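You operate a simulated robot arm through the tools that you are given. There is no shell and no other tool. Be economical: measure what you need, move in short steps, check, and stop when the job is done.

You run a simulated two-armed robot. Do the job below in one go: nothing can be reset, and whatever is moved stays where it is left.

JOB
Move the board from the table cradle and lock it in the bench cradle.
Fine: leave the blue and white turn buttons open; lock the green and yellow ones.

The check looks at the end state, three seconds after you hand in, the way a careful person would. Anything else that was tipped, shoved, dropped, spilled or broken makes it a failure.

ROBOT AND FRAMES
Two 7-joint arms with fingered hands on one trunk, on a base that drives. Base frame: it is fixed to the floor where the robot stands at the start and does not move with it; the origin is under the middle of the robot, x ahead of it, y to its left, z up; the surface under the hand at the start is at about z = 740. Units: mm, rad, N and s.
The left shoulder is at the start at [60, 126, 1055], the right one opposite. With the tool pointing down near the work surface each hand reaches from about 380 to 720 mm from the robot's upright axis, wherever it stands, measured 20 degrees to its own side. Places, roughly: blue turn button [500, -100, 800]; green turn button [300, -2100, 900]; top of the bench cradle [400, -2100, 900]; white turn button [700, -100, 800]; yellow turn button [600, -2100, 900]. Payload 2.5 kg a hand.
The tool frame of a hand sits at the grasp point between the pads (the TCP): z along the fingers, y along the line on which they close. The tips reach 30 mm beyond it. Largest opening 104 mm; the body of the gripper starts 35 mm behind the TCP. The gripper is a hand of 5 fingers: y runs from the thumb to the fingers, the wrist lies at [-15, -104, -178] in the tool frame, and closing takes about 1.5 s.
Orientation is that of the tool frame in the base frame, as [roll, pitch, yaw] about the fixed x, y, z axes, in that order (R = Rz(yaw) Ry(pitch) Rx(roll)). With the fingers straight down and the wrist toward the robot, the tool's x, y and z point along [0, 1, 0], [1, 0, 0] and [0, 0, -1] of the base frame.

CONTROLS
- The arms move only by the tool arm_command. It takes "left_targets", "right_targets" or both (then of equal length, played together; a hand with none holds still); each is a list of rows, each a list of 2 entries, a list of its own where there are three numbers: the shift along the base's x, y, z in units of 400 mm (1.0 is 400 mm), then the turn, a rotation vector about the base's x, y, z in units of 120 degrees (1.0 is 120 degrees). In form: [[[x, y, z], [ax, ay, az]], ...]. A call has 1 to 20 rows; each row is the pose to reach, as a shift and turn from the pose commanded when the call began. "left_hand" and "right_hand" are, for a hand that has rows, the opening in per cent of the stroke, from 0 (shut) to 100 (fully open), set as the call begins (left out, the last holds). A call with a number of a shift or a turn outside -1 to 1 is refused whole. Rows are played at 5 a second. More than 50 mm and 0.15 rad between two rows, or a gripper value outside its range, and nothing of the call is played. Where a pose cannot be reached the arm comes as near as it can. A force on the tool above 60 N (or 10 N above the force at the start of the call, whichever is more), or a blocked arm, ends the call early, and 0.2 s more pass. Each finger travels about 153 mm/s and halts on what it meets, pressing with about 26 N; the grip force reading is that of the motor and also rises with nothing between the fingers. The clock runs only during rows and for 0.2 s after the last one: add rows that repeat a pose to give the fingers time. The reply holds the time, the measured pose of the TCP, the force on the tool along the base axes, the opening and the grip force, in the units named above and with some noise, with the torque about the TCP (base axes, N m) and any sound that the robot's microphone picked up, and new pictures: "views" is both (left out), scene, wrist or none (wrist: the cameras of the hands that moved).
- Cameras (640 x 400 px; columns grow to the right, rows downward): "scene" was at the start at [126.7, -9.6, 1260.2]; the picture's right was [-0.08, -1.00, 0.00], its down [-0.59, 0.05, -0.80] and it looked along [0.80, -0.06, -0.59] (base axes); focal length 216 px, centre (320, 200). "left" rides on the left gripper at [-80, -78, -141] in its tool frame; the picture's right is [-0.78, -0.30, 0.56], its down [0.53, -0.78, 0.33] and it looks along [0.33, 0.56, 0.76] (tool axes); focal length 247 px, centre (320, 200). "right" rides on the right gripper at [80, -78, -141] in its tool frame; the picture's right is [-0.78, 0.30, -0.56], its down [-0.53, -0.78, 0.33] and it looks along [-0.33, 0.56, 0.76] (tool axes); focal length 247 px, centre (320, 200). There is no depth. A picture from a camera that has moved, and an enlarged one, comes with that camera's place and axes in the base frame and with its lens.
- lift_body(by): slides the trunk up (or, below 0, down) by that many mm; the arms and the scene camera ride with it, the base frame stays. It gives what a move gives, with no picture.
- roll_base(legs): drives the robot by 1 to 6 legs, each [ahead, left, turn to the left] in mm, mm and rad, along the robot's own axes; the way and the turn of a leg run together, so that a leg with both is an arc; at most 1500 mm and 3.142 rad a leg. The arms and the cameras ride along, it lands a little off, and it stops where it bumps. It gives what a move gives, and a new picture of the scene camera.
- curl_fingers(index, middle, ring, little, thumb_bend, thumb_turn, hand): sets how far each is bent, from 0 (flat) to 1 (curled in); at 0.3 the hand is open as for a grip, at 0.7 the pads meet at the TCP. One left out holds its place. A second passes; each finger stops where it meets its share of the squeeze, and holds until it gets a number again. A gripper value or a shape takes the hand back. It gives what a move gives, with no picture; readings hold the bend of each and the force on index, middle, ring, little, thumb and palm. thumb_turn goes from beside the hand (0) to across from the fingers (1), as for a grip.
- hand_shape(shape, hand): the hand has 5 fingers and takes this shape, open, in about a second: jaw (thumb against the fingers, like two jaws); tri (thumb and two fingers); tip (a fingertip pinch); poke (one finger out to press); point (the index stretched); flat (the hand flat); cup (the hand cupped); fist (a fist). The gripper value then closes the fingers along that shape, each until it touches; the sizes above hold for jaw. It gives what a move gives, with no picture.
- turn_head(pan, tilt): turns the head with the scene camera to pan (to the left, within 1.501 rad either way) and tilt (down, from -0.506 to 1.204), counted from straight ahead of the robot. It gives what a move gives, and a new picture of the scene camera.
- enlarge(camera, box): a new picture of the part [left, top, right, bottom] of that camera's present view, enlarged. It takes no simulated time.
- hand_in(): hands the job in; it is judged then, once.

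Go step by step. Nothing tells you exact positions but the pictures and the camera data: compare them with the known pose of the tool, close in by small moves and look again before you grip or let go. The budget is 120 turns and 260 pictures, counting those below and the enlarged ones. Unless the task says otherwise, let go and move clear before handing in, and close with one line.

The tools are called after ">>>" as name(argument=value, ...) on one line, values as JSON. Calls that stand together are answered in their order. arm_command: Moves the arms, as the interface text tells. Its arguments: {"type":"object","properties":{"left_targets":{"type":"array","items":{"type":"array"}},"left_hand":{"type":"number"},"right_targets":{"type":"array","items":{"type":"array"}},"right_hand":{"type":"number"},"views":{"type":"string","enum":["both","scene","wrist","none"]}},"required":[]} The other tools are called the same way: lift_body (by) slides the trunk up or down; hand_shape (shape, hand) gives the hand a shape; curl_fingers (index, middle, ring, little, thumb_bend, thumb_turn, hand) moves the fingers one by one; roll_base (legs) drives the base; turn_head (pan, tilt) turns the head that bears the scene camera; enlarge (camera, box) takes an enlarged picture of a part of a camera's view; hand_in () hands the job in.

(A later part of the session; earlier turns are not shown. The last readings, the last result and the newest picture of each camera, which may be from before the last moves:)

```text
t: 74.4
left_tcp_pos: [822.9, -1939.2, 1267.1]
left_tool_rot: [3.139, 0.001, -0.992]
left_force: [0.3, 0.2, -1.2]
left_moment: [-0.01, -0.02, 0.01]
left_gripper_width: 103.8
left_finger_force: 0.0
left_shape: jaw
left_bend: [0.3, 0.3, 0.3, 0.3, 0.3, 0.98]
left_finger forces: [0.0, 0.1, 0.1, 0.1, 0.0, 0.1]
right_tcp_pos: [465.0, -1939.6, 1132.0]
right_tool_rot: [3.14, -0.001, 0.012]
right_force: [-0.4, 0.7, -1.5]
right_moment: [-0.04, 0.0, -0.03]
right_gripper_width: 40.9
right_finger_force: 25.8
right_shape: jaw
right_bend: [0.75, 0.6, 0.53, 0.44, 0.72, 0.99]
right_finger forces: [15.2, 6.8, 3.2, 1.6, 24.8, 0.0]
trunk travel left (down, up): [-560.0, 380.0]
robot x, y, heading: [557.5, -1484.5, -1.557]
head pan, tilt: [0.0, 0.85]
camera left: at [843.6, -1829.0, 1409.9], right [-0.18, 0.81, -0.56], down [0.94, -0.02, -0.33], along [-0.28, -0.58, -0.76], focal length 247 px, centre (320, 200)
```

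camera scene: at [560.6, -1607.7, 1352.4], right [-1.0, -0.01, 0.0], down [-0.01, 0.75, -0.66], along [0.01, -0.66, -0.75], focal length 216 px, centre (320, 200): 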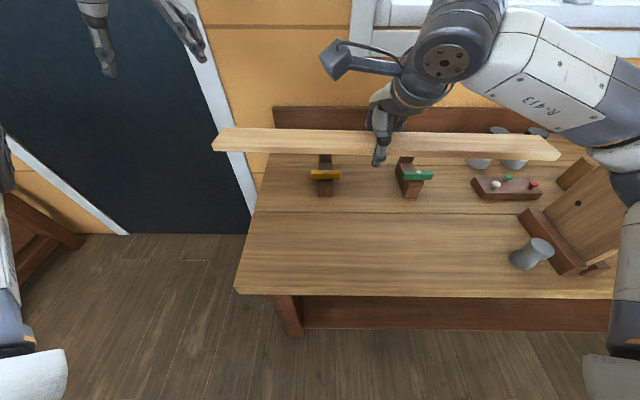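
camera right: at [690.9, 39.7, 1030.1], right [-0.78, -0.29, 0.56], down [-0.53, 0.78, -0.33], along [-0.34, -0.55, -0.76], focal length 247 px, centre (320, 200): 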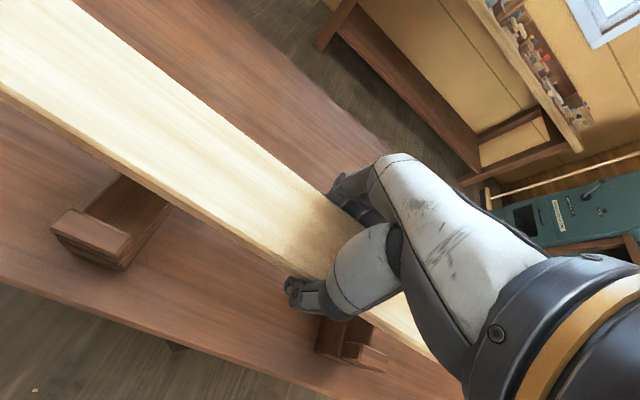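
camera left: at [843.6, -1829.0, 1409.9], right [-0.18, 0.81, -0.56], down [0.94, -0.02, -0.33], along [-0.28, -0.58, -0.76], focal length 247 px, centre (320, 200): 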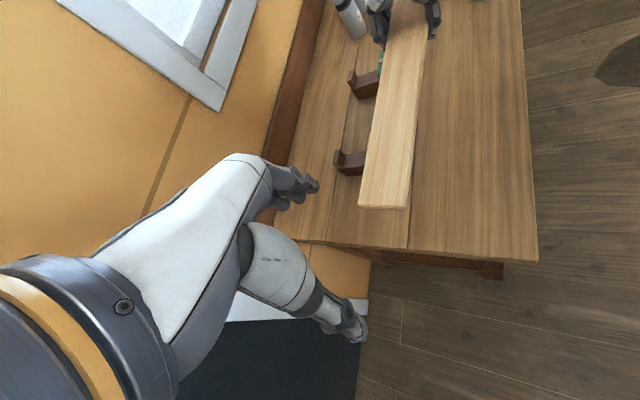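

I'll zoom to measure both bench pivots.

>>> enlarge(camera="scene", box=[260, 100, 460, 220])

>>> enlarge(camera="left", box=[300, 0, 460, 220])

```text
3.20 times, centred on (360, 160) of scene
camera zoom: at [561.3, -1607.1, 1352.4], right [-1.0, -0.01, 0.0], down [-0.01, 0.75, -0.66], along [0.01, -0.66, -0.75], focal length 691 px, centre (192, 328)
```

zoom: 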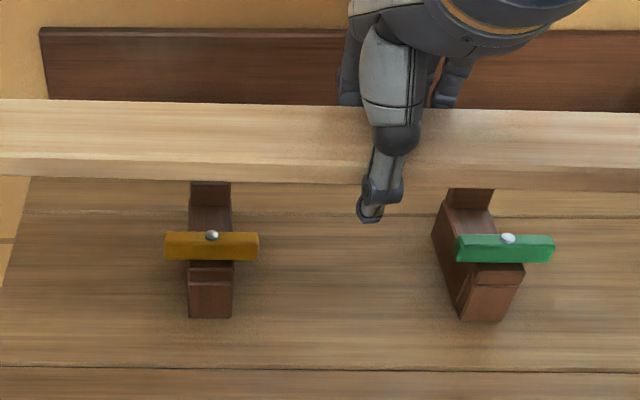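

```text
1.82 times, centred on (380, 110) of left
camera zoom: at [843.6, -1829.0, 1409.9], right [-0.18, 0.81, -0.56], down [0.94, -0.02, -0.33], along [-0.28, -0.58, -0.76], focal length 449 px, centre (211, 364)
```

zoom: 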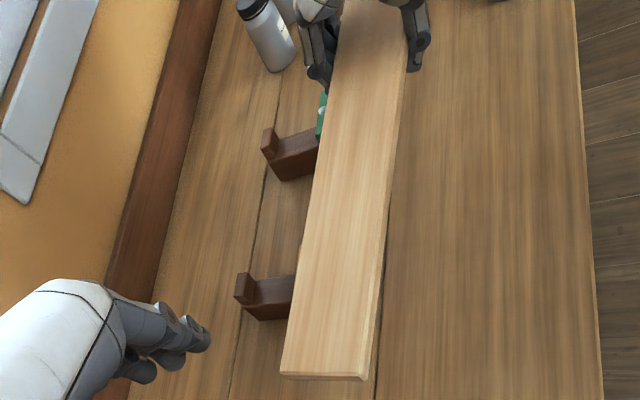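

The bench pivots come out at yellow ≈[548,-2075,945] and green ≈[285,-2074,945]. The board is at yaw ≈ -0.023. I'll move it over the slots (centre ≈[417,-2122]), squared up, and hover.

>>> arm_command(right_targets=[[[-0.03, -0.1, 0], [0, 0, 0.005]], [[-0.06, -0.2, 0], [0, 0, 0.011]], [[-0.09, -0.3, 0], [0, 0, 0.011]], [[-0.11, -0.39, 0], [0, 0, 0.011]], [[-0.119, -0.455, -0.05], [0, 0, 0.011]], [[-0.119, -0.455, -0.15], [0, 0, 0.011]], [[-0.119, -0.455, -0.25], [0, 0, 0.011]], [[-0.119, -0.455, -0.35], [0, 0, 0.011]], [[-0.119, -0.455, -0.35], [0, 0, 0.011]]])

>>> enlarge(camera="scene", box=[220, 100, 500, 240])

>>> enlarge(camera="left", box=[260, 0, 460, 220])

```text
t: 76.4
left_tcp_pos: [822.9, -1939.9, 1267.9]
left_tool_rot: [3.141, 0.0, -0.993]
left_force: [0.3, -0.4, 0.6]
left_moment: [0.03, 0.01, 0.02]
left_gripper_width: 103.8
left_finger_force: 0.1
left_shape: jaw
left_bend: [0.3, 0.3, 0.3, 0.3, 0.3, 0.98]
left_finger forces: [0.0, 0.1, 0.0, 0.1, 0.0, 0.1]
right_tcp_pos: [414.9, -2121.0, 989.5]
right_tool_rot: [3.139, 0.0, 0.036]
right_force: [-0.6, 0.0, -2.3]
right_moment: [0.0, 0.03, 0.01]
right_gripper_width: 40.5
right_finger_force: 26.1
right_shape: jaw
right_bend: [0.75, 0.6, 0.54, 0.45, 0.72, 0.99]
right_finger forces: [15.1, 6.8, 3.1, 1.6, 24.5, 0.1]
trunk travel left (down, up): [-560.0, 380.0]
robot x, y, heading: [557.7, -1486.0, -1.56]
head pan, tilt: [0.0, 0.85]
camera scene: at [560.7, -1607.6, 1352.4], right [-1.0, -0.01, 0.0], down [-0.01, 0.75, -0.66], along [0.01, -0.66, -0.75], focal length 216 px, centre (320, 200)
camera right: at [492.2, -2039.0, 1130.3], right [-0.77, -0.32, 0.56], down [-0.56, 0.76, -0.33], along [-0.31, -0.57, -0.76], focal length 247 px, centre (320, 200)
```

scene: 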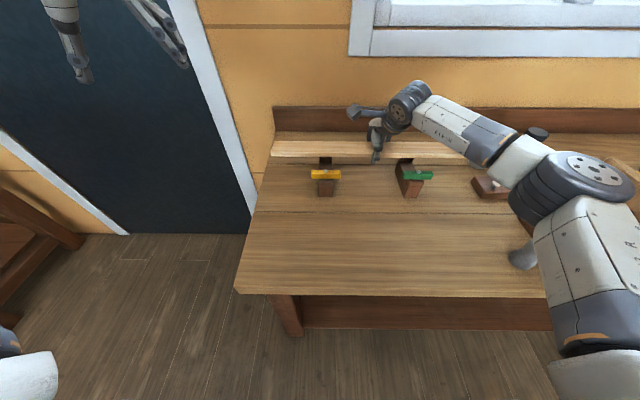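
right: 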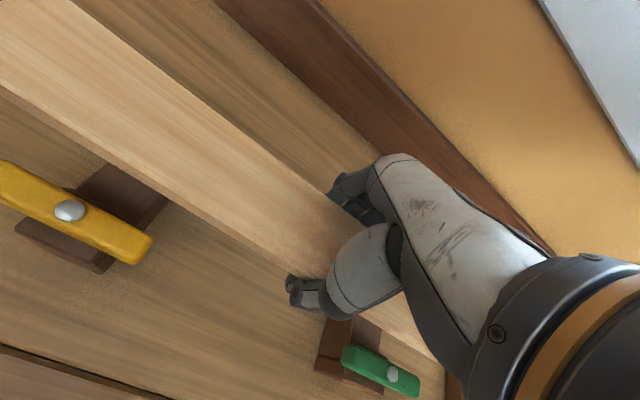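

```text
2.29 times, centred on (360, 170) of scene
camera zoom: at [560.7, -1607.6, 1352.4], right [-1.0, -0.01, 0.0], down [-0.01, 0.75, -0.66], along [0.01, -0.66, -0.75], focal length 494 px, centre (229, 269)
```

zoom: 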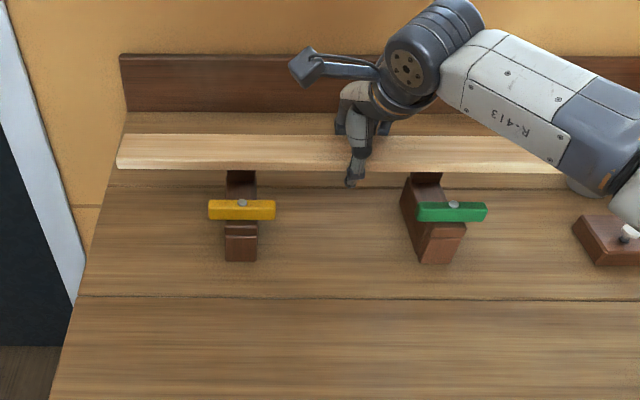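

```text
1.82 times, centred on (360, 110) of left
camera zoom: at [842.9, -1829.6, 1409.9], right [-0.18, 0.81, -0.56], down [0.94, -0.02, -0.33], along [-0.28, -0.58, -0.76], focal length 449 px, centre (247, 364)
```

zoom: 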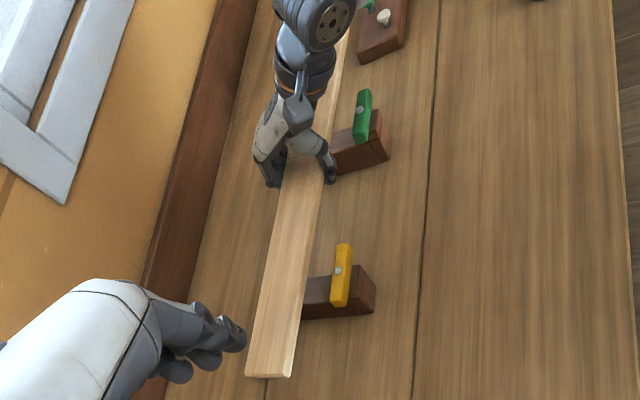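

Let me zoom the right wrist view to compare the board's near edge with the pivots.

>>> enlarge(camera="right", box=[0, 60, 320, 300])

>>> enlarge(camera="right", box=[260, 260, 460, 400])

```text
1.67 times, centred on (160, 180) of right
camera zoom: at [492.2, -2039.0, 1130.3], right [-0.77, -0.32, 0.56], down [-0.56, 0.76, -0.33], along [-0.31, -0.57, -0.76], focal length 412 px, centre (587, 233)
```

zoom: 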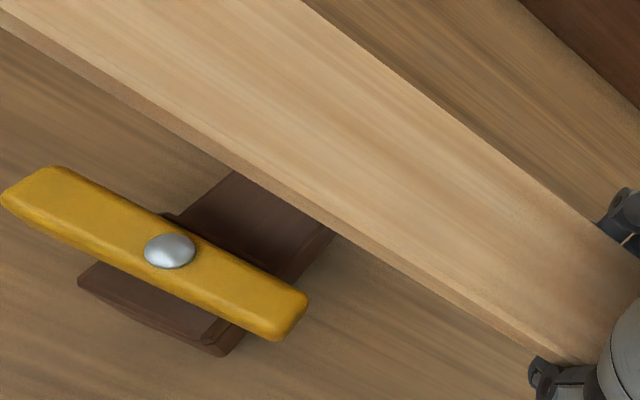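

```text
2.86 times, centred on (360, 330) of right
camera zoom: at [492.2, -2039.0, 1130.3], right [-0.77, -0.32, 0.56], down [-0.56, 0.76, -0.33], along [-0.31, -0.57, -0.76], focal length 706 px, centre (206, -171)
```

zoom: 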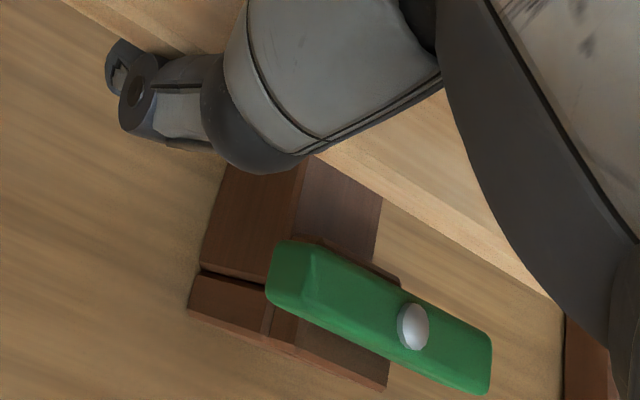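

The board's near edge sits about 22 mm behind the pivots, and the table cradle had about 20. I'll shift 3 mm toward me, trim the yaw and lower partway.

>>> arm_command(right_targets=[[[0, 0.0075, -0.03], [0, 0, 0.004]], [[0, 0.0075, -0.08], [0, 0, 0.004]], [[0, 0.0075, -0.12], [0, 0, 0.004]], [[0, 0.0075, -0.135], [0, 0, 0.004]], [[0, 0.0075, -0.135], [0, 0, 0.004]]])

>>> enlarge(camera="right", box=[0, 60, 320, 300])

>>> enlarge(camera="scene", box=[250, 110, 480, 220])

>>> enlarge(camera="left", box=[330, 30, 430, 190])

```text
t: 77.6
left_tcp_pos: [821.3, -1940.5, 1268.6]
left_tool_rot: [-3.142, 0.0, -0.993]
left_force: [0.6, 0.4, -0.5]
left_moment: [0.01, 0.0, -0.03]
left_gripper_width: 104.0
left_finger_force: 0.0
left_shape: jaw
left_bend: [0.3, 0.3, 0.3, 0.3, 0.3, 0.98]
left_finger forces: [0.1, 0.0, 0.1, 0.0, 0.1, 0.0]
right_tcp_pos: [415.6, -2116.7, 936.3]
right_tool_rot: [-3.141, 0.0, 0.044]
right_force: [-0.4, 0.0, -2.4]
right_moment: [0.0, -0.01, -0.01]
right_gripper_width: 40.3
right_finger_force: 26.6
right_shape: jaw
right_bend: [0.75, 0.6, 0.54, 0.45, 0.72, 0.99]
right_finger forces: [15.2, 6.9, 3.2, 1.7, 24.5, 0.1]
trunk travel left (down, up): [-560.0, 380.0]
robot x, y, heading: [558.2, -1486.8, -1.559]
head pan, tilt: [0.0, 0.85]
camera scene: at [560.6, -1607.7, 1352.4], right [-1.0, -0.01, 0.0], down [-0.01, 0.75, -0.66], along [0.01, -0.66, -0.75], focal length 216 px, centre (320, 200)
camera right: at [493.0, -2035.0, 1077.6], right [-0.76, -0.33, 0.56], down [-0.57, 0.75, -0.33], along [-0.31, -0.57, -0.76], focal length 247 px, centre (320, 200)
```

scene: 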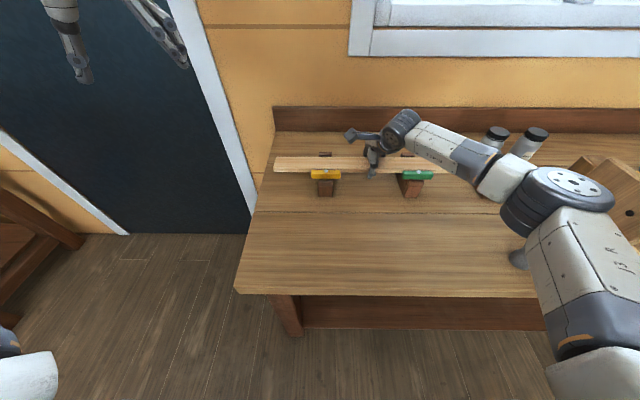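
right: 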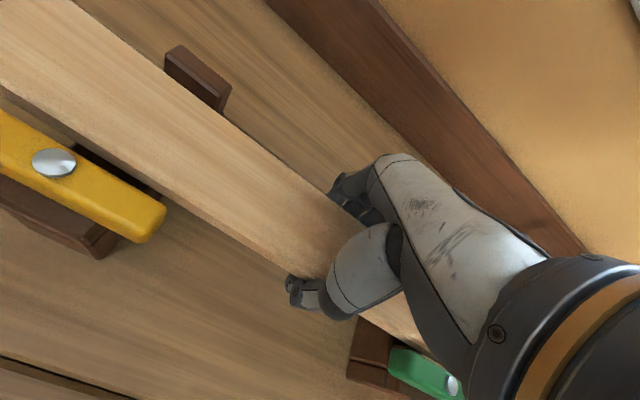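

```text
1.67 times, centred on (160, 180) of right
camera zoom: at [493.0, -2035.0, 1077.6], right [-0.76, -0.33, 0.56], down [-0.57, 0.75, -0.33], along [-0.31, -0.57, -0.76], focal length 412 px, centre (587, 233)
```

zoom: 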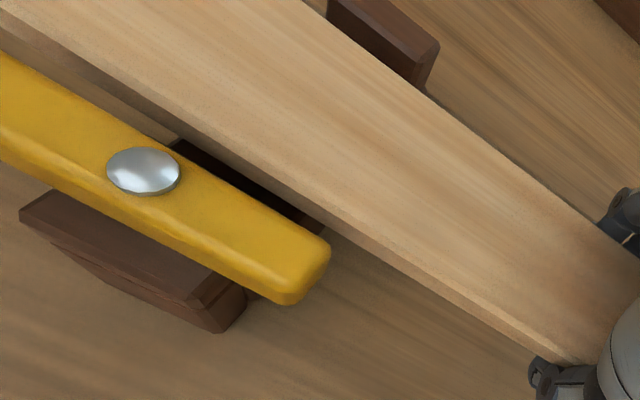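

```text
2.78 times, centred on (365, 165) of scene
camera zoom: at [560.6, -1607.7, 1352.4], right [-1.0, -0.01, 0.0], down [-0.01, 0.75, -0.66], along [0.01, -0.66, -0.75], focal length 601 px, centre (195, 297)
```

zoom: 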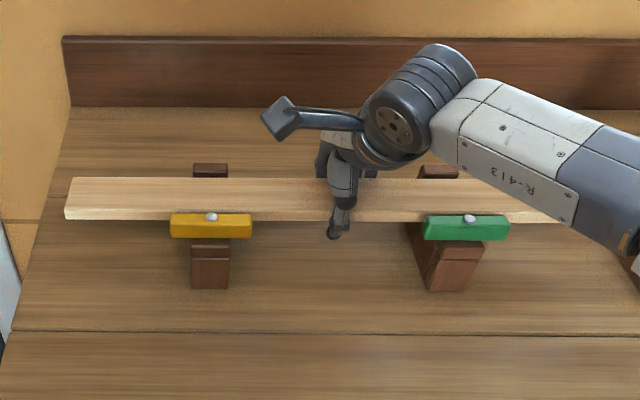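

```text
2.50 times, centred on (380, 110) of left
camera zoom: at [842.9, -1829.8, 1409.8], right [-0.18, 0.81, -0.56], down [0.94, -0.02, -0.33], along [-0.28, -0.58, -0.76], focal length 617 px, centre (170, 425)
```

zoom: 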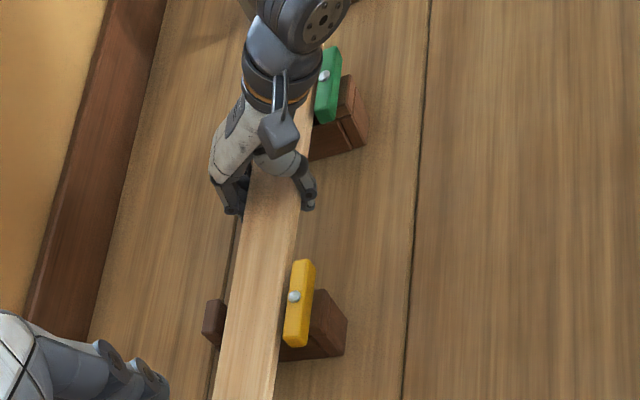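

The board is inside the lips and clear of the buttons, with no contact force. I'll lower the last 22 mm in small steps.

>>> arm_command(right_targets=[[[0, 0, -0.015], [0, 0, 0]], [[0, 0, -0.03], [0, 0, 0]], [[0, 0, -0.04], [0, 0, 0]], [[0, 0, -0.05], [0, 0, 0]], [[0, 0, -0.055], [0, 0, 0]], [[0, 0, -0.055], [0, 0, 0]]])

>>> enlarge(camera="right", box=[0, 0, 320, 240])

>>> enlarge(camera="scene", box=[250, 110, 480, 220])

```text
t: 79.0
left_tcp_pos: [823.1, -1940.3, 1267.1]
left_tool_rot: [-3.142, 0.001, -0.994]
left_force: [0.0, 0.9, 1.1]
left_moment: [0.0, 0.01, -0.03]
left_gripper_width: 104.0
left_finger_force: 0.1
left_shape: jaw
left_bend: [0.3, 0.3, 0.3, 0.3, 0.3, 0.98]
left_finger forces: [0.0, 0.1, 0.1, 0.1, 0.0, 0.0]
right_tcp_pos: [417.8, -2118.7, 916.3]
right_tool_rot: [3.141, -0.001, 0.044]
right_force: [-0.1, -0.2, 3.4]
right_moment: [-0.2, -0.09, 0.03]
right_gripper_width: 39.3
right_finger_force: 25.7
right_shape: jaw
right_bend: [0.75, 0.61, 0.57, 0.45, 0.73, 0.99]
right_finger forces: [15.0, 6.0, 3.7, 1.8, 28.3, 0.0]
trunk travel left (down, up): [-560.0, 380.0]
robot x, y, heading: [556.7, -1487.3, -1.559]
head pan, tilt: [0.0, 0.85]
camera scene: at [560.8, -1607.0, 1352.4], right [-1.0, -0.01, 0.0], down [-0.01, 0.75, -0.66], along [0.01, -0.66, -0.75], focal length 216 px, centre (320, 200)
camera right: at [494.3, -2036.7, 1057.1], right [-0.76, -0.33, 0.56], down [-0.57, 0.75, -0.33], along [-0.31, -0.57, -0.76], focal length 247 px, centre (320, 200)
```

scene: 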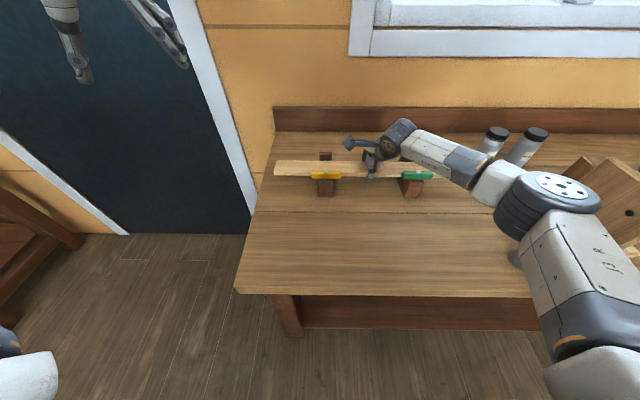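
right: 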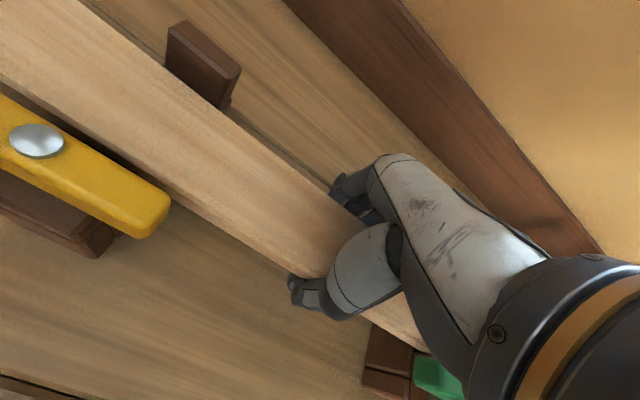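

```text
1.67 times, centred on (160, 120) of right
camera zoom: at [494.3, -2036.7, 1057.1], right [-0.76, -0.33, 0.56], down [-0.57, 0.75, -0.33], along [-0.31, -0.57, -0.76], focal length 412 px, centre (587, 333)
```

zoom: 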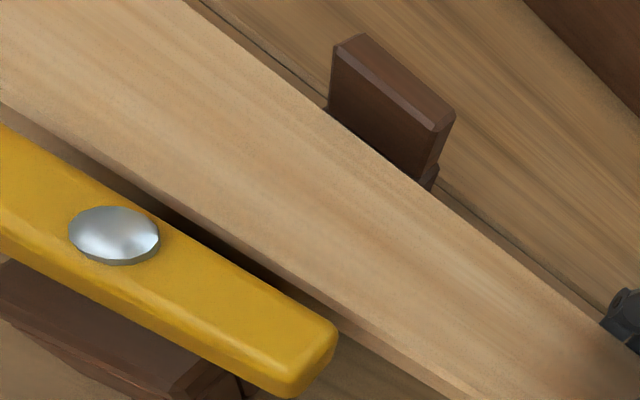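

```text
2.78 times, centred on (365, 165) of scene
camera zoom: at [560.8, -1607.0, 1352.4], right [-1.0, -0.01, 0.0], down [-0.01, 0.75, -0.66], along [0.01, -0.66, -0.75], focal length 601 px, centre (195, 297)
```

zoom: 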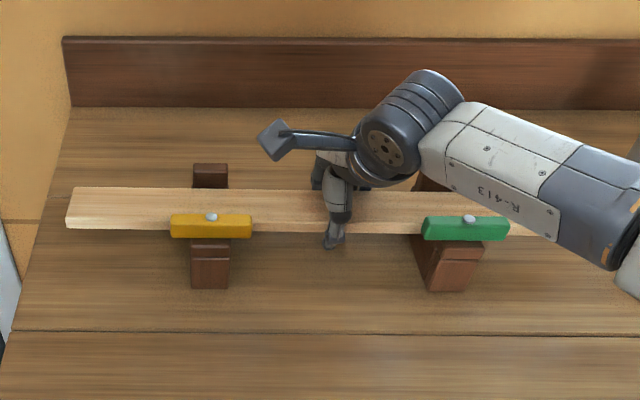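

The board is seated, with light upward contact force. Now I'll open the fingers and check.

>>> arm_command(right_targets=[[[0, 0, 0], [0, 0, 0]], [[0, 0, 0], [0, 0, 0]], [[0, 0, 0], [0, 0, 0]], [[0, 0, 0], [0, 0, 0]], [[0, 0, 0], [0, 0, 0]], [[0, 0, 0], [0, 0, 0]], [[0, 0, 0], [0, 0, 0]]], right_hand=100)

>>> enlarge(camera="scene", box=[250, 110, 480, 220])

```text
t: 80.6
left_tcp_pos: [822.2, -1939.6, 1268.1]
left_tool_rot: [3.141, 0.0, -0.994]
left_force: [0.1, -0.2, 1.1]
left_moment: [-0.01, -0.01, 0.03]
left_gripper_width: 103.8
left_finger_force: 0.0
left_shape: jaw
left_bend: [0.3, 0.3, 0.3, 0.3, 0.3, 0.98]
left_finger forces: [0.1, 0.1, 0.0, 0.0, 0.1, 0.0]
right_tcp_pos: [417.1, -2118.8, 915.1]
right_tool_rot: [3.138, 0.0, 0.042]
right_force: [-0.6, 0.5, -0.2]
right_moment: [-0.01, -0.02, -0.02]
right_gripper_width: 103.5
right_finger_force: 0.0
right_shape: jaw
right_bend: [0.3, 0.3, 0.3, 0.3, 0.3, 0.98]
right_finger forces: [0.0, 0.0, 0.0, 0.1, 0.0, 0.0]
trunk travel left (down, up): [-560.0, 380.0]
robot x, y, heading: [560.9, -1482.3, -1.554]
head pan, tilt: [0.0, 0.85]
camera scene: at [560.7, -1607.4, 1352.4], right [-1.0, -0.01, 0.0], down [-0.01, 0.75, -0.66], along [0.01, -0.66, -0.75], focal length 216 px, centre (320, 200)
camera right: at [494.0, -2037.0, 1057.1], right [-0.76, -0.33, 0.56], down [-0.57, 0.75, -0.33], along [-0.31, -0.57, -0.76], focal length 247 px, centre (320, 200)
```

scene: 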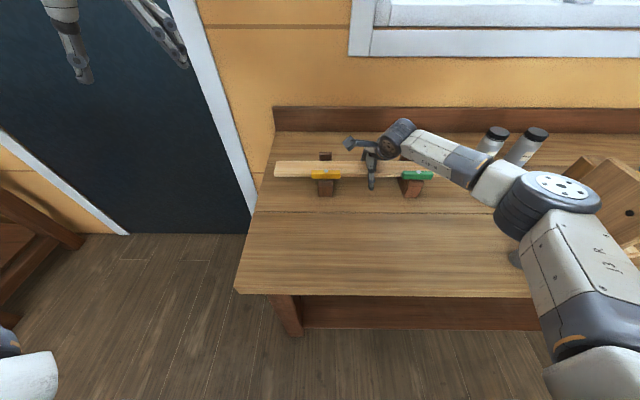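
right: 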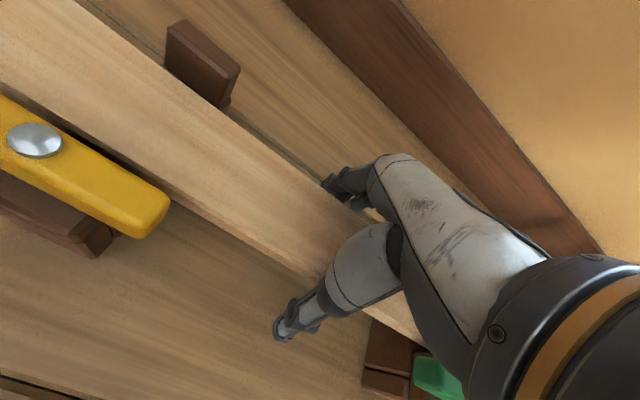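

```text
2.78 times, centred on (365, 165) of scene
camera zoom: at [560.7, -1607.4, 1352.4], right [-1.0, -0.01, 0.0], down [-0.01, 0.75, -0.66], along [0.01, -0.66, -0.75], focal length 601 px, centre (195, 297)
```

zoom: 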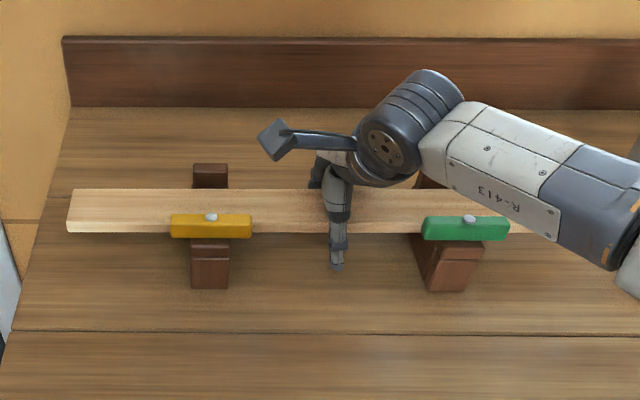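

The board has settled in the cradle. I'll raise the hand straight up, then pull back, shape the poke finger and inspect.

>>> arm_command(right_targets=[[[0, 0, 0.05], [0, 0, 0]], [[0, 0, 0.15], [0, 0, 0]], [[0, 0, 0.25], [0, 0, 0]], [[0, 0.02, 0.36], [0, 0, 0]], [[-0.06, 0.1, 0.4], [0, 0, -0.02]], [[-0.12, 0.2, 0.4], [0, 0, -0.02]], [[-0.2, 0.26, 0.4], [0, 0, -0.02]], [[-0.3, 0.3, 0.4], [0, 0, -0.02]], [[-0.4, 0.34, 0.4], [0, 0, -0.02]]], views="none")

>>> hand_shape(hand="right", shape="poke")

>>> curl_fingers(hand="right", middle=1.0)

>>> enlarge(camera="scene", box=[250, 100, 490, 230])

>>> enlarge(camera="left", box=[320, 0, 450, 210])

```text
t: 82.6
left_tcp_pos: [822.3, -1939.3, 1268.4]
left_tool_rot: [-3.141, 0.0, -0.994]
left_force: [0.6, -0.5, -0.3]
left_moment: [-0.03, -0.01, 0.02]
left_gripper_width: 104.0
left_finger_force: 0.0
left_shape: jaw
left_bend: [0.3, 0.3, 0.3, 0.3, 0.3, 0.98]
left_finger forces: [0.0, 0.0, 0.1, 0.1, 0.0, 0.1]
right_tcp_pos: [256.3, -1980.2, 1074.9]
right_tool_rot: [3.141, 0.0, 0.003]
right_force: [-0.8, 0.3, 0.6]
right_moment: [-0.02, -0.02, -0.01]
right_gripper_width: 103.7
right_finger_force: 0.0
right_shape: jaw
right_bend: [0.3, 0.3, 0.3, 0.3, 0.3, 0.98]
right_finger forces: [0.0, 0.1, 0.0, 0.0, 0.0, 0.0]
trunk travel left (down, up): [-560.0, 380.0]
robot x, y, heading: [560.1, -1487.6, -1.557]
head pan, tilt: [0.0, 0.85]
```

```text
t: 83.5
left_tcp_pos: [822.4, -1940.0, 1267.6]
left_tool_rot: [3.141, -0.001, -0.993]
left_force: [0.9, 0.4, -0.1]
left_moment: [-0.04, 0.0, -0.01]
left_gripper_width: 103.7
left_finger_force: 0.1
left_shape: jaw
left_bend: [0.3, 0.3, 0.3, 0.3, 0.3, 0.98]
left_finger forces: [0.1, 0.0, 0.0, 0.0, 0.1, 0.0]
right_tcp_pos: [256.3, -1979.5, 1075.1]
right_tool_rot: [3.14, -0.001, 0.001]
right_force: [0.2, -1.3, -1.1]
right_moment: [0.0, -0.03, -0.01]
right_gripper_width: 0.0
right_finger_force: 0.0
right_shape: poke
right_bend: [0.7, 0.7, 0.99, 0.99, 1.0, 1.0]
right_finger forces: [0.0, 0.1, 0.1, 0.1, 0.1, 0.0]
trunk travel left (down, up): [-560.0, 380.0]
robot x, y, heading: [561.4, -1489.1, -1.559]
head pan, tilt: [0.0, 0.85]
```

```text
t: 84.5
left_tcp_pos: [821.5, -1940.6, 1269.1]
left_tool_rot: [-3.141, 0.0, -0.993]
left_force: [0.1, 0.1, -0.2]
left_moment: [0.01, 0.02, 0.0]
left_gripper_width: 103.6
left_finger_force: 0.0
left_shape: jaw
left_bend: [0.3, 0.3, 0.3, 0.3, 0.3, 0.98]
left_finger forces: [0.1, 0.1, 0.1, 0.0, 0.0, 0.0]
right_tcp_pos: [256.2, -1980.2, 1074.4]
right_tool_rot: [3.142, 0.002, 0.001]
right_force: [-0.6, -0.6, -0.3]
right_moment: [-0.01, -0.02, 0.01]
right_gripper_width: 30.0
right_finger_force: 0.0
right_shape: fingers
right_bend: [0.7, 1.0, 0.99, 0.99, 1.0, 1.0]
right_finger forces: [0.0, 0.1, 0.0, 0.0, 0.0, 0.0]
trunk travel left (down, up): [-560.0, 380.0]
robot x, y, heading: [559.7, -1486.2, -1.561]
head pan, tilt: [0.0, 0.85]
```

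```text
2.67 times, centred on (370, 165) of scene
camera zoom: at [560.7, -1607.4, 1352.4], right [-1.0, -0.01, 0.0], down [-0.01, 0.75, -0.66], along [0.01, -0.66, -0.75], focal length 576 px, centre (187, 293)
```

zoom: 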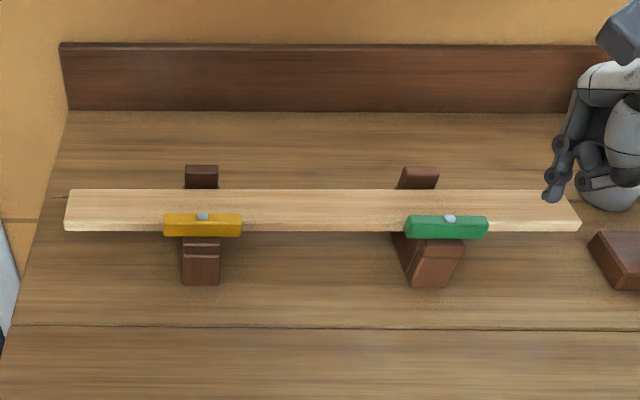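

```text
1.90 times, centred on (385, 105) of left
camera zoom: at [842.9, -1829.5, 1409.9], right [-0.18, 0.81, -0.56], down [0.94, -0.02, -0.33], along [-0.28, -0.58, -0.76], focal length 470 px, centre (196, 381)
```

zoom: 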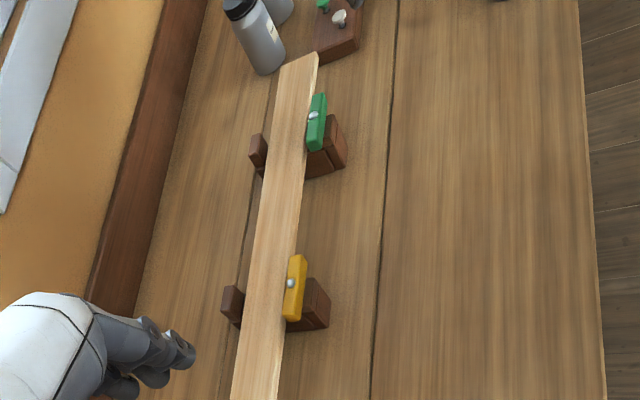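

The board lies properly in both seats and both bench buttons are still open. I'll bring the index down on my side of the green button's left end.

>>> arm_command(right_targets=[[[0.05, -0.04, -0.05], [0, 0, 0]], [[0.1, -0.08, -0.12], [0, 0, 0]], [[0.134, -0.125, -0.2], [0, 0, 0]], [[0.134, -0.125, -0.28], [0, 0, 0]], [[0.134, -0.125, -0.31], [0, 0, 0]], [[0.134, -0.125, -0.31], [0, 0, 0]]])

>>> enlarge(camera="right", box=[160, 120, 440, 340])

>>> enlarge(camera="left", box=[320, 0, 450, 130])

>>> enlarge(camera="scene", box=[350, 120, 470, 220])

```text
t: 85.9
left_tcp_pos: [821.9, -1940.4, 1268.2]
left_tool_rot: [3.14, -0.001, -0.994]
left_force: [-0.8, 0.5, 0.6]
left_moment: [-0.01, 0.0, 0.01]
left_gripper_width: 103.9
left_finger_force: 0.2
left_shape: jaw
left_bend: [0.3, 0.3, 0.3, 0.3, 0.3, 0.98]
left_finger forces: [0.0, 0.0, 0.1, 0.0, 0.0, 0.1]
right_tcp_pos: [309.9, -2033.4, 951.6]
right_tool_rot: [3.139, 0.0, 0.002]
right_force: [-0.4, -0.3, -0.6]
right_moment: [-0.05, -0.01, 0.0]
right_gripper_width: 29.9
right_finger_force: 0.0
right_shape: fingers
right_bend: [0.7, 1.0, 0.99, 0.99, 1.0, 1.0]
right_finger forces: [0.1, 0.0, 0.1, 0.0, 0.1, 0.0]
trunk travel left (down, up): [-560.0, 380.0]
robot x, y, heading: [560.6, -1483.3, -1.557]
head pan, tilt: [0.0, 0.85]
camera scene: at [560.7, -1607.4, 1352.4], right [-1.0, -0.01, 0.0], down [-0.01, 0.75, -0.66], along [0.01, -0.66, -0.75], focal length 216 px, centre (320, 200)
camera right: at [390.2, -1954.9, 1092.9], right [-0.78, -0.3, 0.56], down [-0.54, 0.78, -0.33], along [-0.33, -0.56, -0.76], focal length 247 px, centre (320, 200)
```

scene: 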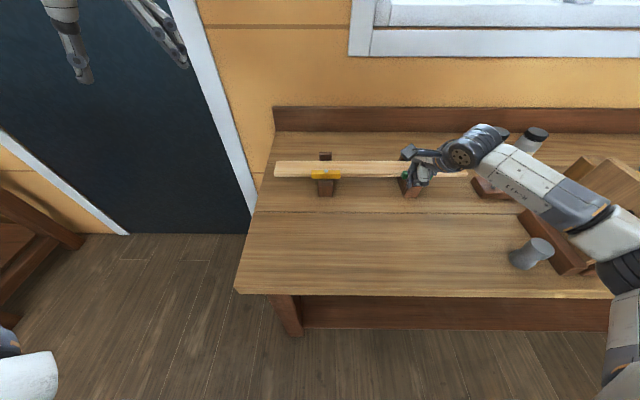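
right: 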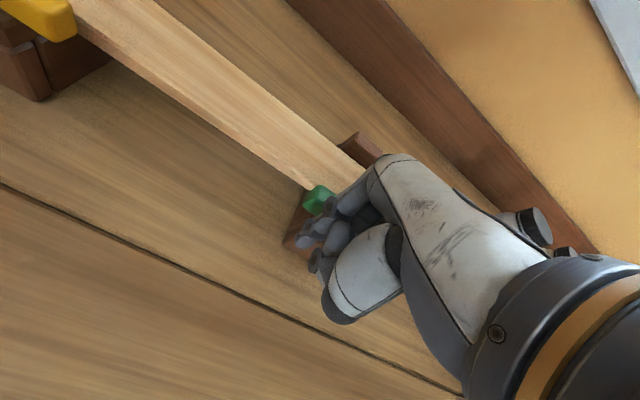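

```text
1.82 times, centred on (300, 230) of right
camera zoom: at [390.2, -1954.9, 1092.9], right [-0.78, -0.3, 0.56], down [-0.54, 0.78, -0.33], along [-0.33, -0.56, -0.76], focal length 449 px, centre (356, 146)
```

zoom: 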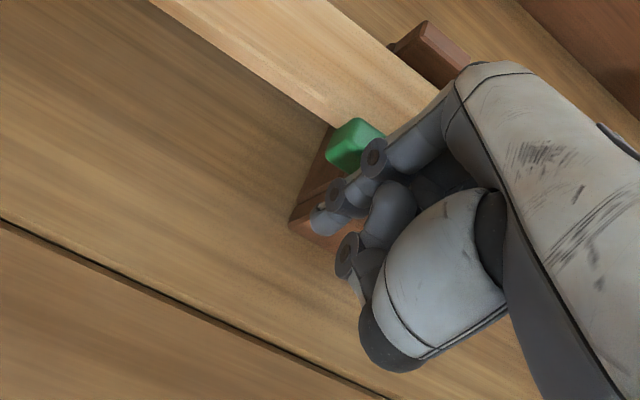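

```text
3.08 times, centred on (385, 65) of left
camera zoom: at [842.9, -1829.4, 1409.9], right [-0.18, 0.81, -0.56], down [0.94, -0.02, -0.33], along [-0.28, -0.58, -0.76], focal length 760 px, centre (120, 615)
```

zoom: 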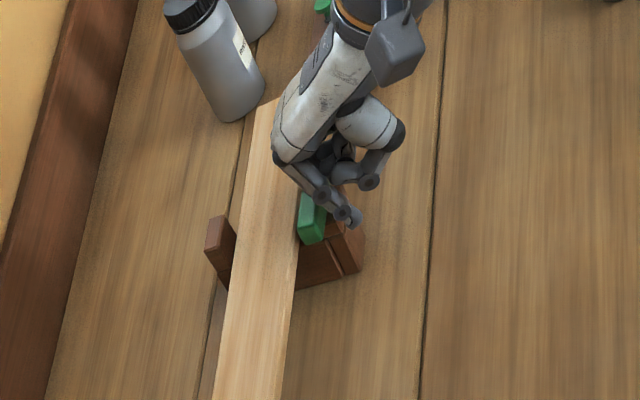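

```text
4.00 times, centred on (410, 170) of scene
camera zoom: at [560.7, -1607.4, 1352.4], right [-1.0, -0.01, 0.0], down [-0.01, 0.75, -0.66], along [0.01, -0.66, -0.75], focal length 864 px, centre (-40, 320)
```

zoom: 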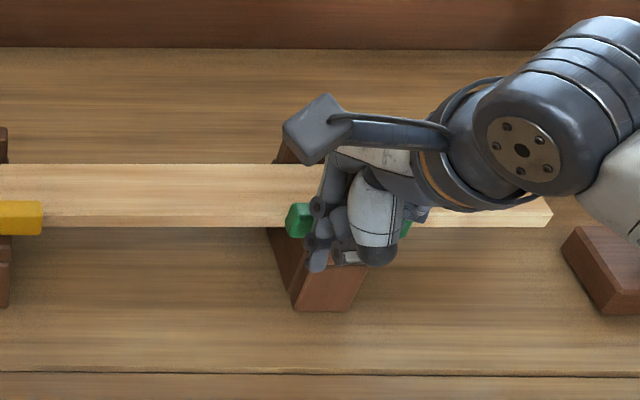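

The tip sits just on my side of the green button's left end. I'll push that end toward the board, to about 50°.

>>> arm_command(right_targets=[[[0.0, -0.025, 0], [0, 0, 0]], [[0.0025, -0.05, 0], [0, 0, 0]], [[0.008, -0.065, 0], [0, 0, 0]], [[0.0125, -0.08, 0], [0, 0, 0]], [[0.0135, -0.097, 0.003], [0, 0, 0]], [[0.0125, -0.1125, 0.005], [0, 0, 0]], [[0.009, -0.125, 0.006], [0, 0, 0]], [[0.005, -0.135, 0.007], [0, 0, 0]]])

>>> enlarge(camera="left", box=[320, 0, 450, 130])

>>> enlarge(camera="scene", box=[350, 120, 470, 220])

```text
t: 87.8
left_tcp_pos: [823.5, -1932.1, 1270.9]
left_tool_rot: [3.137, -0.005, -0.995]
left_force: [-1.1, 0.0, -0.7]
left_moment: [0.01, 0.02, 0.0]
left_gripper_width: 103.8
left_finger_force: 0.1
left_shape: jaw
left_bend: [0.3, 0.3, 0.3, 0.3, 0.3, 0.98]
left_finger forces: [0.0, 0.0, 0.0, 0.0, 0.1, 0.0]
right_tcp_pos: [316.9, -2074.6, 960.1]
right_tool_rot: [-3.13, -0.011, 0.006]
right_force: [1.9, 39.6, 24.6]
right_moment: [0.9, -0.05, -0.03]
right_gripper_width: 19.2
right_finger_force: 25.5
right_shape: fingers
right_bend: [0.71, 1.0, 0.99, 0.99, 1.0, 1.0]
right_finger forces: [52.6, 0.0, 0.0, 0.0, 0.0, 0.1]
trunk travel left (down, up): [-560.0, 380.0]
robot x, y, heading: [559.6, -1485.8, -1.558]
head pan, tilt: [0.0, 0.85]
stopped in row 8 (right hand): the force on the tool passed its limit at 61 N (the readings are from after the stop); the commanded pose is now the measured one
camera scene: at [561.5, -1599.6, 1353.3], right [-1.0, -0.01, 0.0], down [-0.01, 0.75, -0.66], along [0.01, -0.66, -0.75], focal length 216 px, centre (320, 200)
camera right: at [394.9, -1998.4, 1103.0], right [-0.78, -0.31, 0.55], down [-0.54, 0.78, -0.33], along [-0.32, -0.55, -0.77], focal length 247 px, centre (320, 200)
```

scene: 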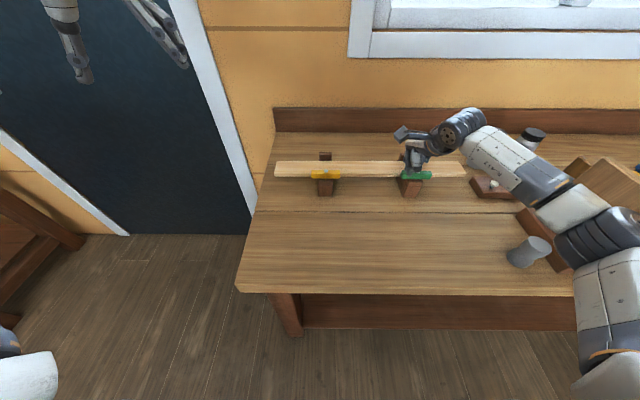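
right: 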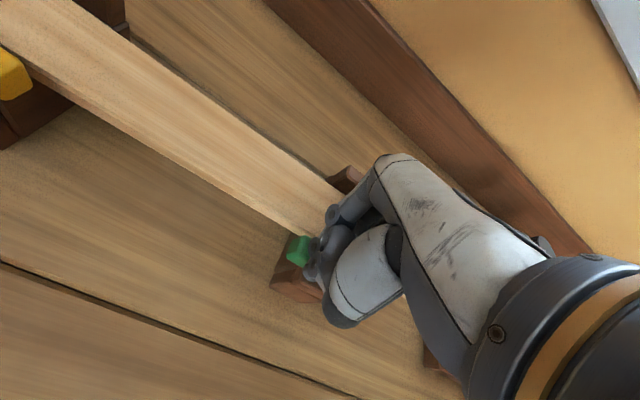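

```text
3.08 times, centred on (385, 65) of left
camera zoom: at [843.5, -1821.6, 1412.1], right [-0.18, 0.81, -0.56], down [0.94, -0.03, -0.33], along [-0.28, -0.59, -0.76], focal length 760 px, centre (120, 615)
```

zoom: 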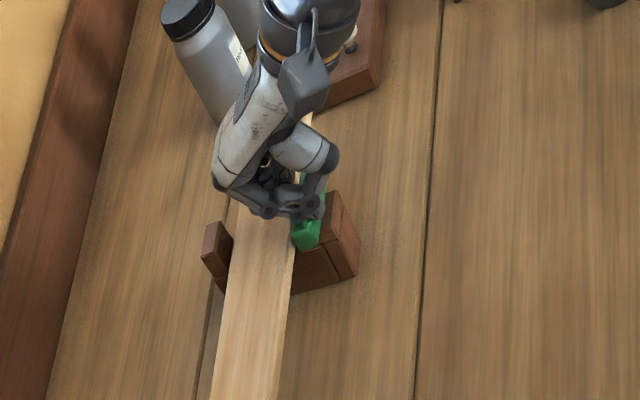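

```text
4.00 times, centred on (410, 170) of scene
camera zoom: at [561.5, -1599.6, 1353.3], right [-1.0, -0.01, 0.0], down [-0.01, 0.75, -0.66], along [0.01, -0.66, -0.75], focal length 864 px, centre (-40, 320)
```

zoom: 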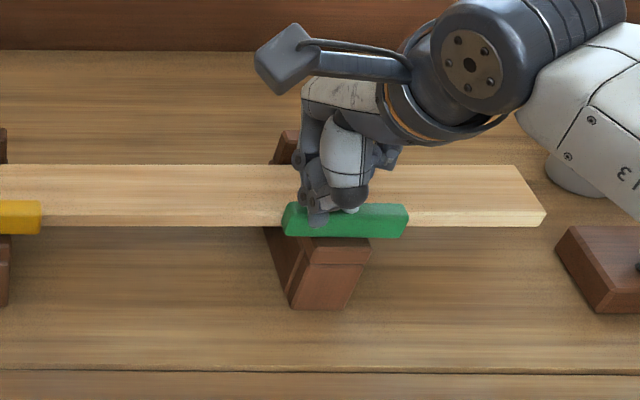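

The force limit tripped: this button has a stop in that direction. The table buttons opened clockwise, so these close counterclockwise. I'll lift off, go to the right end and check before pushing.

>>> arm_command(right_targets=[[[0, 0.01, 0.06], [0, 0, 0]], [[0, 0.03, 0.15], [0, 0, 0]], [[-0.09, 0.08, 0.15], [0, 0, 0]], [[-0.18, 0.106, 0.12], [0, 0, 0]], [[-0.18, 0.106, 0.04], [0, 0, 0]], [[-0.18, 0.106, -0.0225], [0, 0, 0]], [[-0.18, 0.106, -0.0225], [0, 0, 0]]])

>>> enlarge(camera="left", box=[320, 0, 450, 130])

>>> enlarge(camera="scene", box=[350, 120, 470, 220])

```text
t: 89.4
left_tcp_pos: [823.1, -1938.8, 1268.6]
left_tool_rot: [3.141, 0.0, -0.993]
left_force: [-0.2, -0.8, 0.7]
left_moment: [-0.03, 0.0, 0.0]
left_gripper_width: 103.7
left_finger_force: 0.1
left_shape: jaw
left_bend: [0.3, 0.3, 0.3, 0.3, 0.3, 0.98]
left_finger forces: [0.0, 0.0, 0.0, 0.1, 0.1, 0.1]
right_tcp_pos: [240.4, -2037.4, 945.5]
right_tool_rot: [-3.129, -0.008, 0.007]
right_force: [-0.2, 0.0, 0.6]
right_moment: [0.01, -0.01, 0.02]
right_gripper_width: 29.8
right_finger_force: 0.2
right_shape: fingers
right_bend: [0.7, 1.0, 0.99, 0.99, 1.0, 1.0]
right_finger forces: [0.0, 0.1, 0.0, 0.0, 0.1, 0.1]
trunk travel left (down, up): [-560.0, 380.0]
robot x, y, heading: [559.1, -1485.6, -1.555]
head pan, tilt: [0.0, 0.85]
camera scene: at [560.9, -1607.0, 1352.4], right [-1.0, -0.01, 0.0], down [-0.01, 0.75, -0.66], along [0.01, -0.66, -0.75], focal length 216 px, centre (320, 200)
camera right: at [319.4, -1961.1, 1087.3], right [-0.78, -0.31, 0.55], down [-0.54, 0.78, -0.33], along [-0.33, -0.55, -0.77], focal length 247 px, centre (320, 200)
```

scene: 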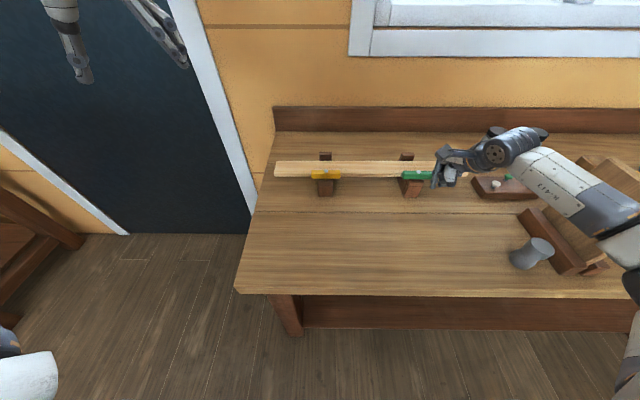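
right: 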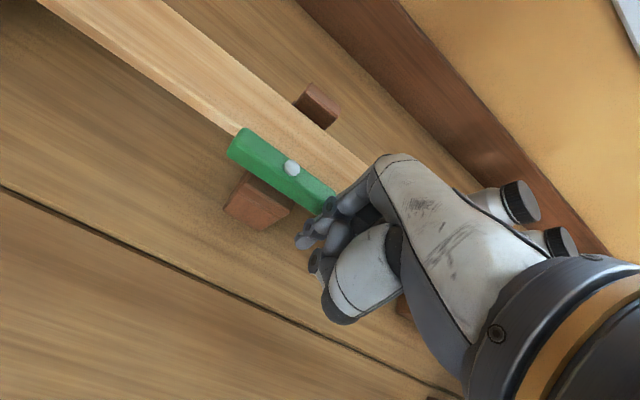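

```text
3.08 times, centred on (385, 65) of left
camera zoom: at [843.2, -1829.1, 1409.9], right [-0.18, 0.81, -0.56], down [0.94, -0.02, -0.33], along [-0.28, -0.58, -0.76], focal length 760 px, centre (120, 615)
```

zoom: 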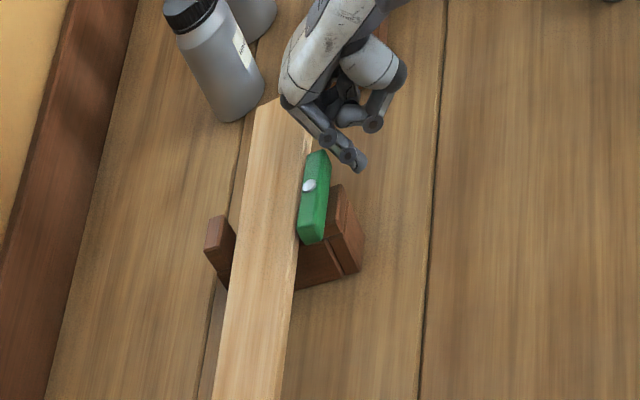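

```text
4.00 times, centred on (410, 170) of scene
camera zoom: at [560.9, -1607.0, 1352.4], right [-1.0, -0.01, 0.0], down [-0.01, 0.75, -0.66], along [0.01, -0.66, -0.75], focal length 864 px, centre (-40, 320)
```

zoom: 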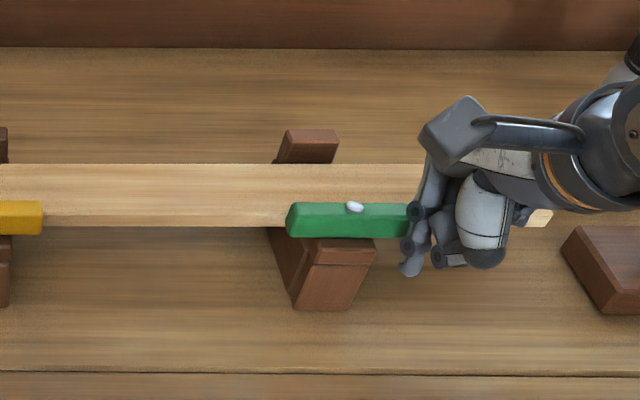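

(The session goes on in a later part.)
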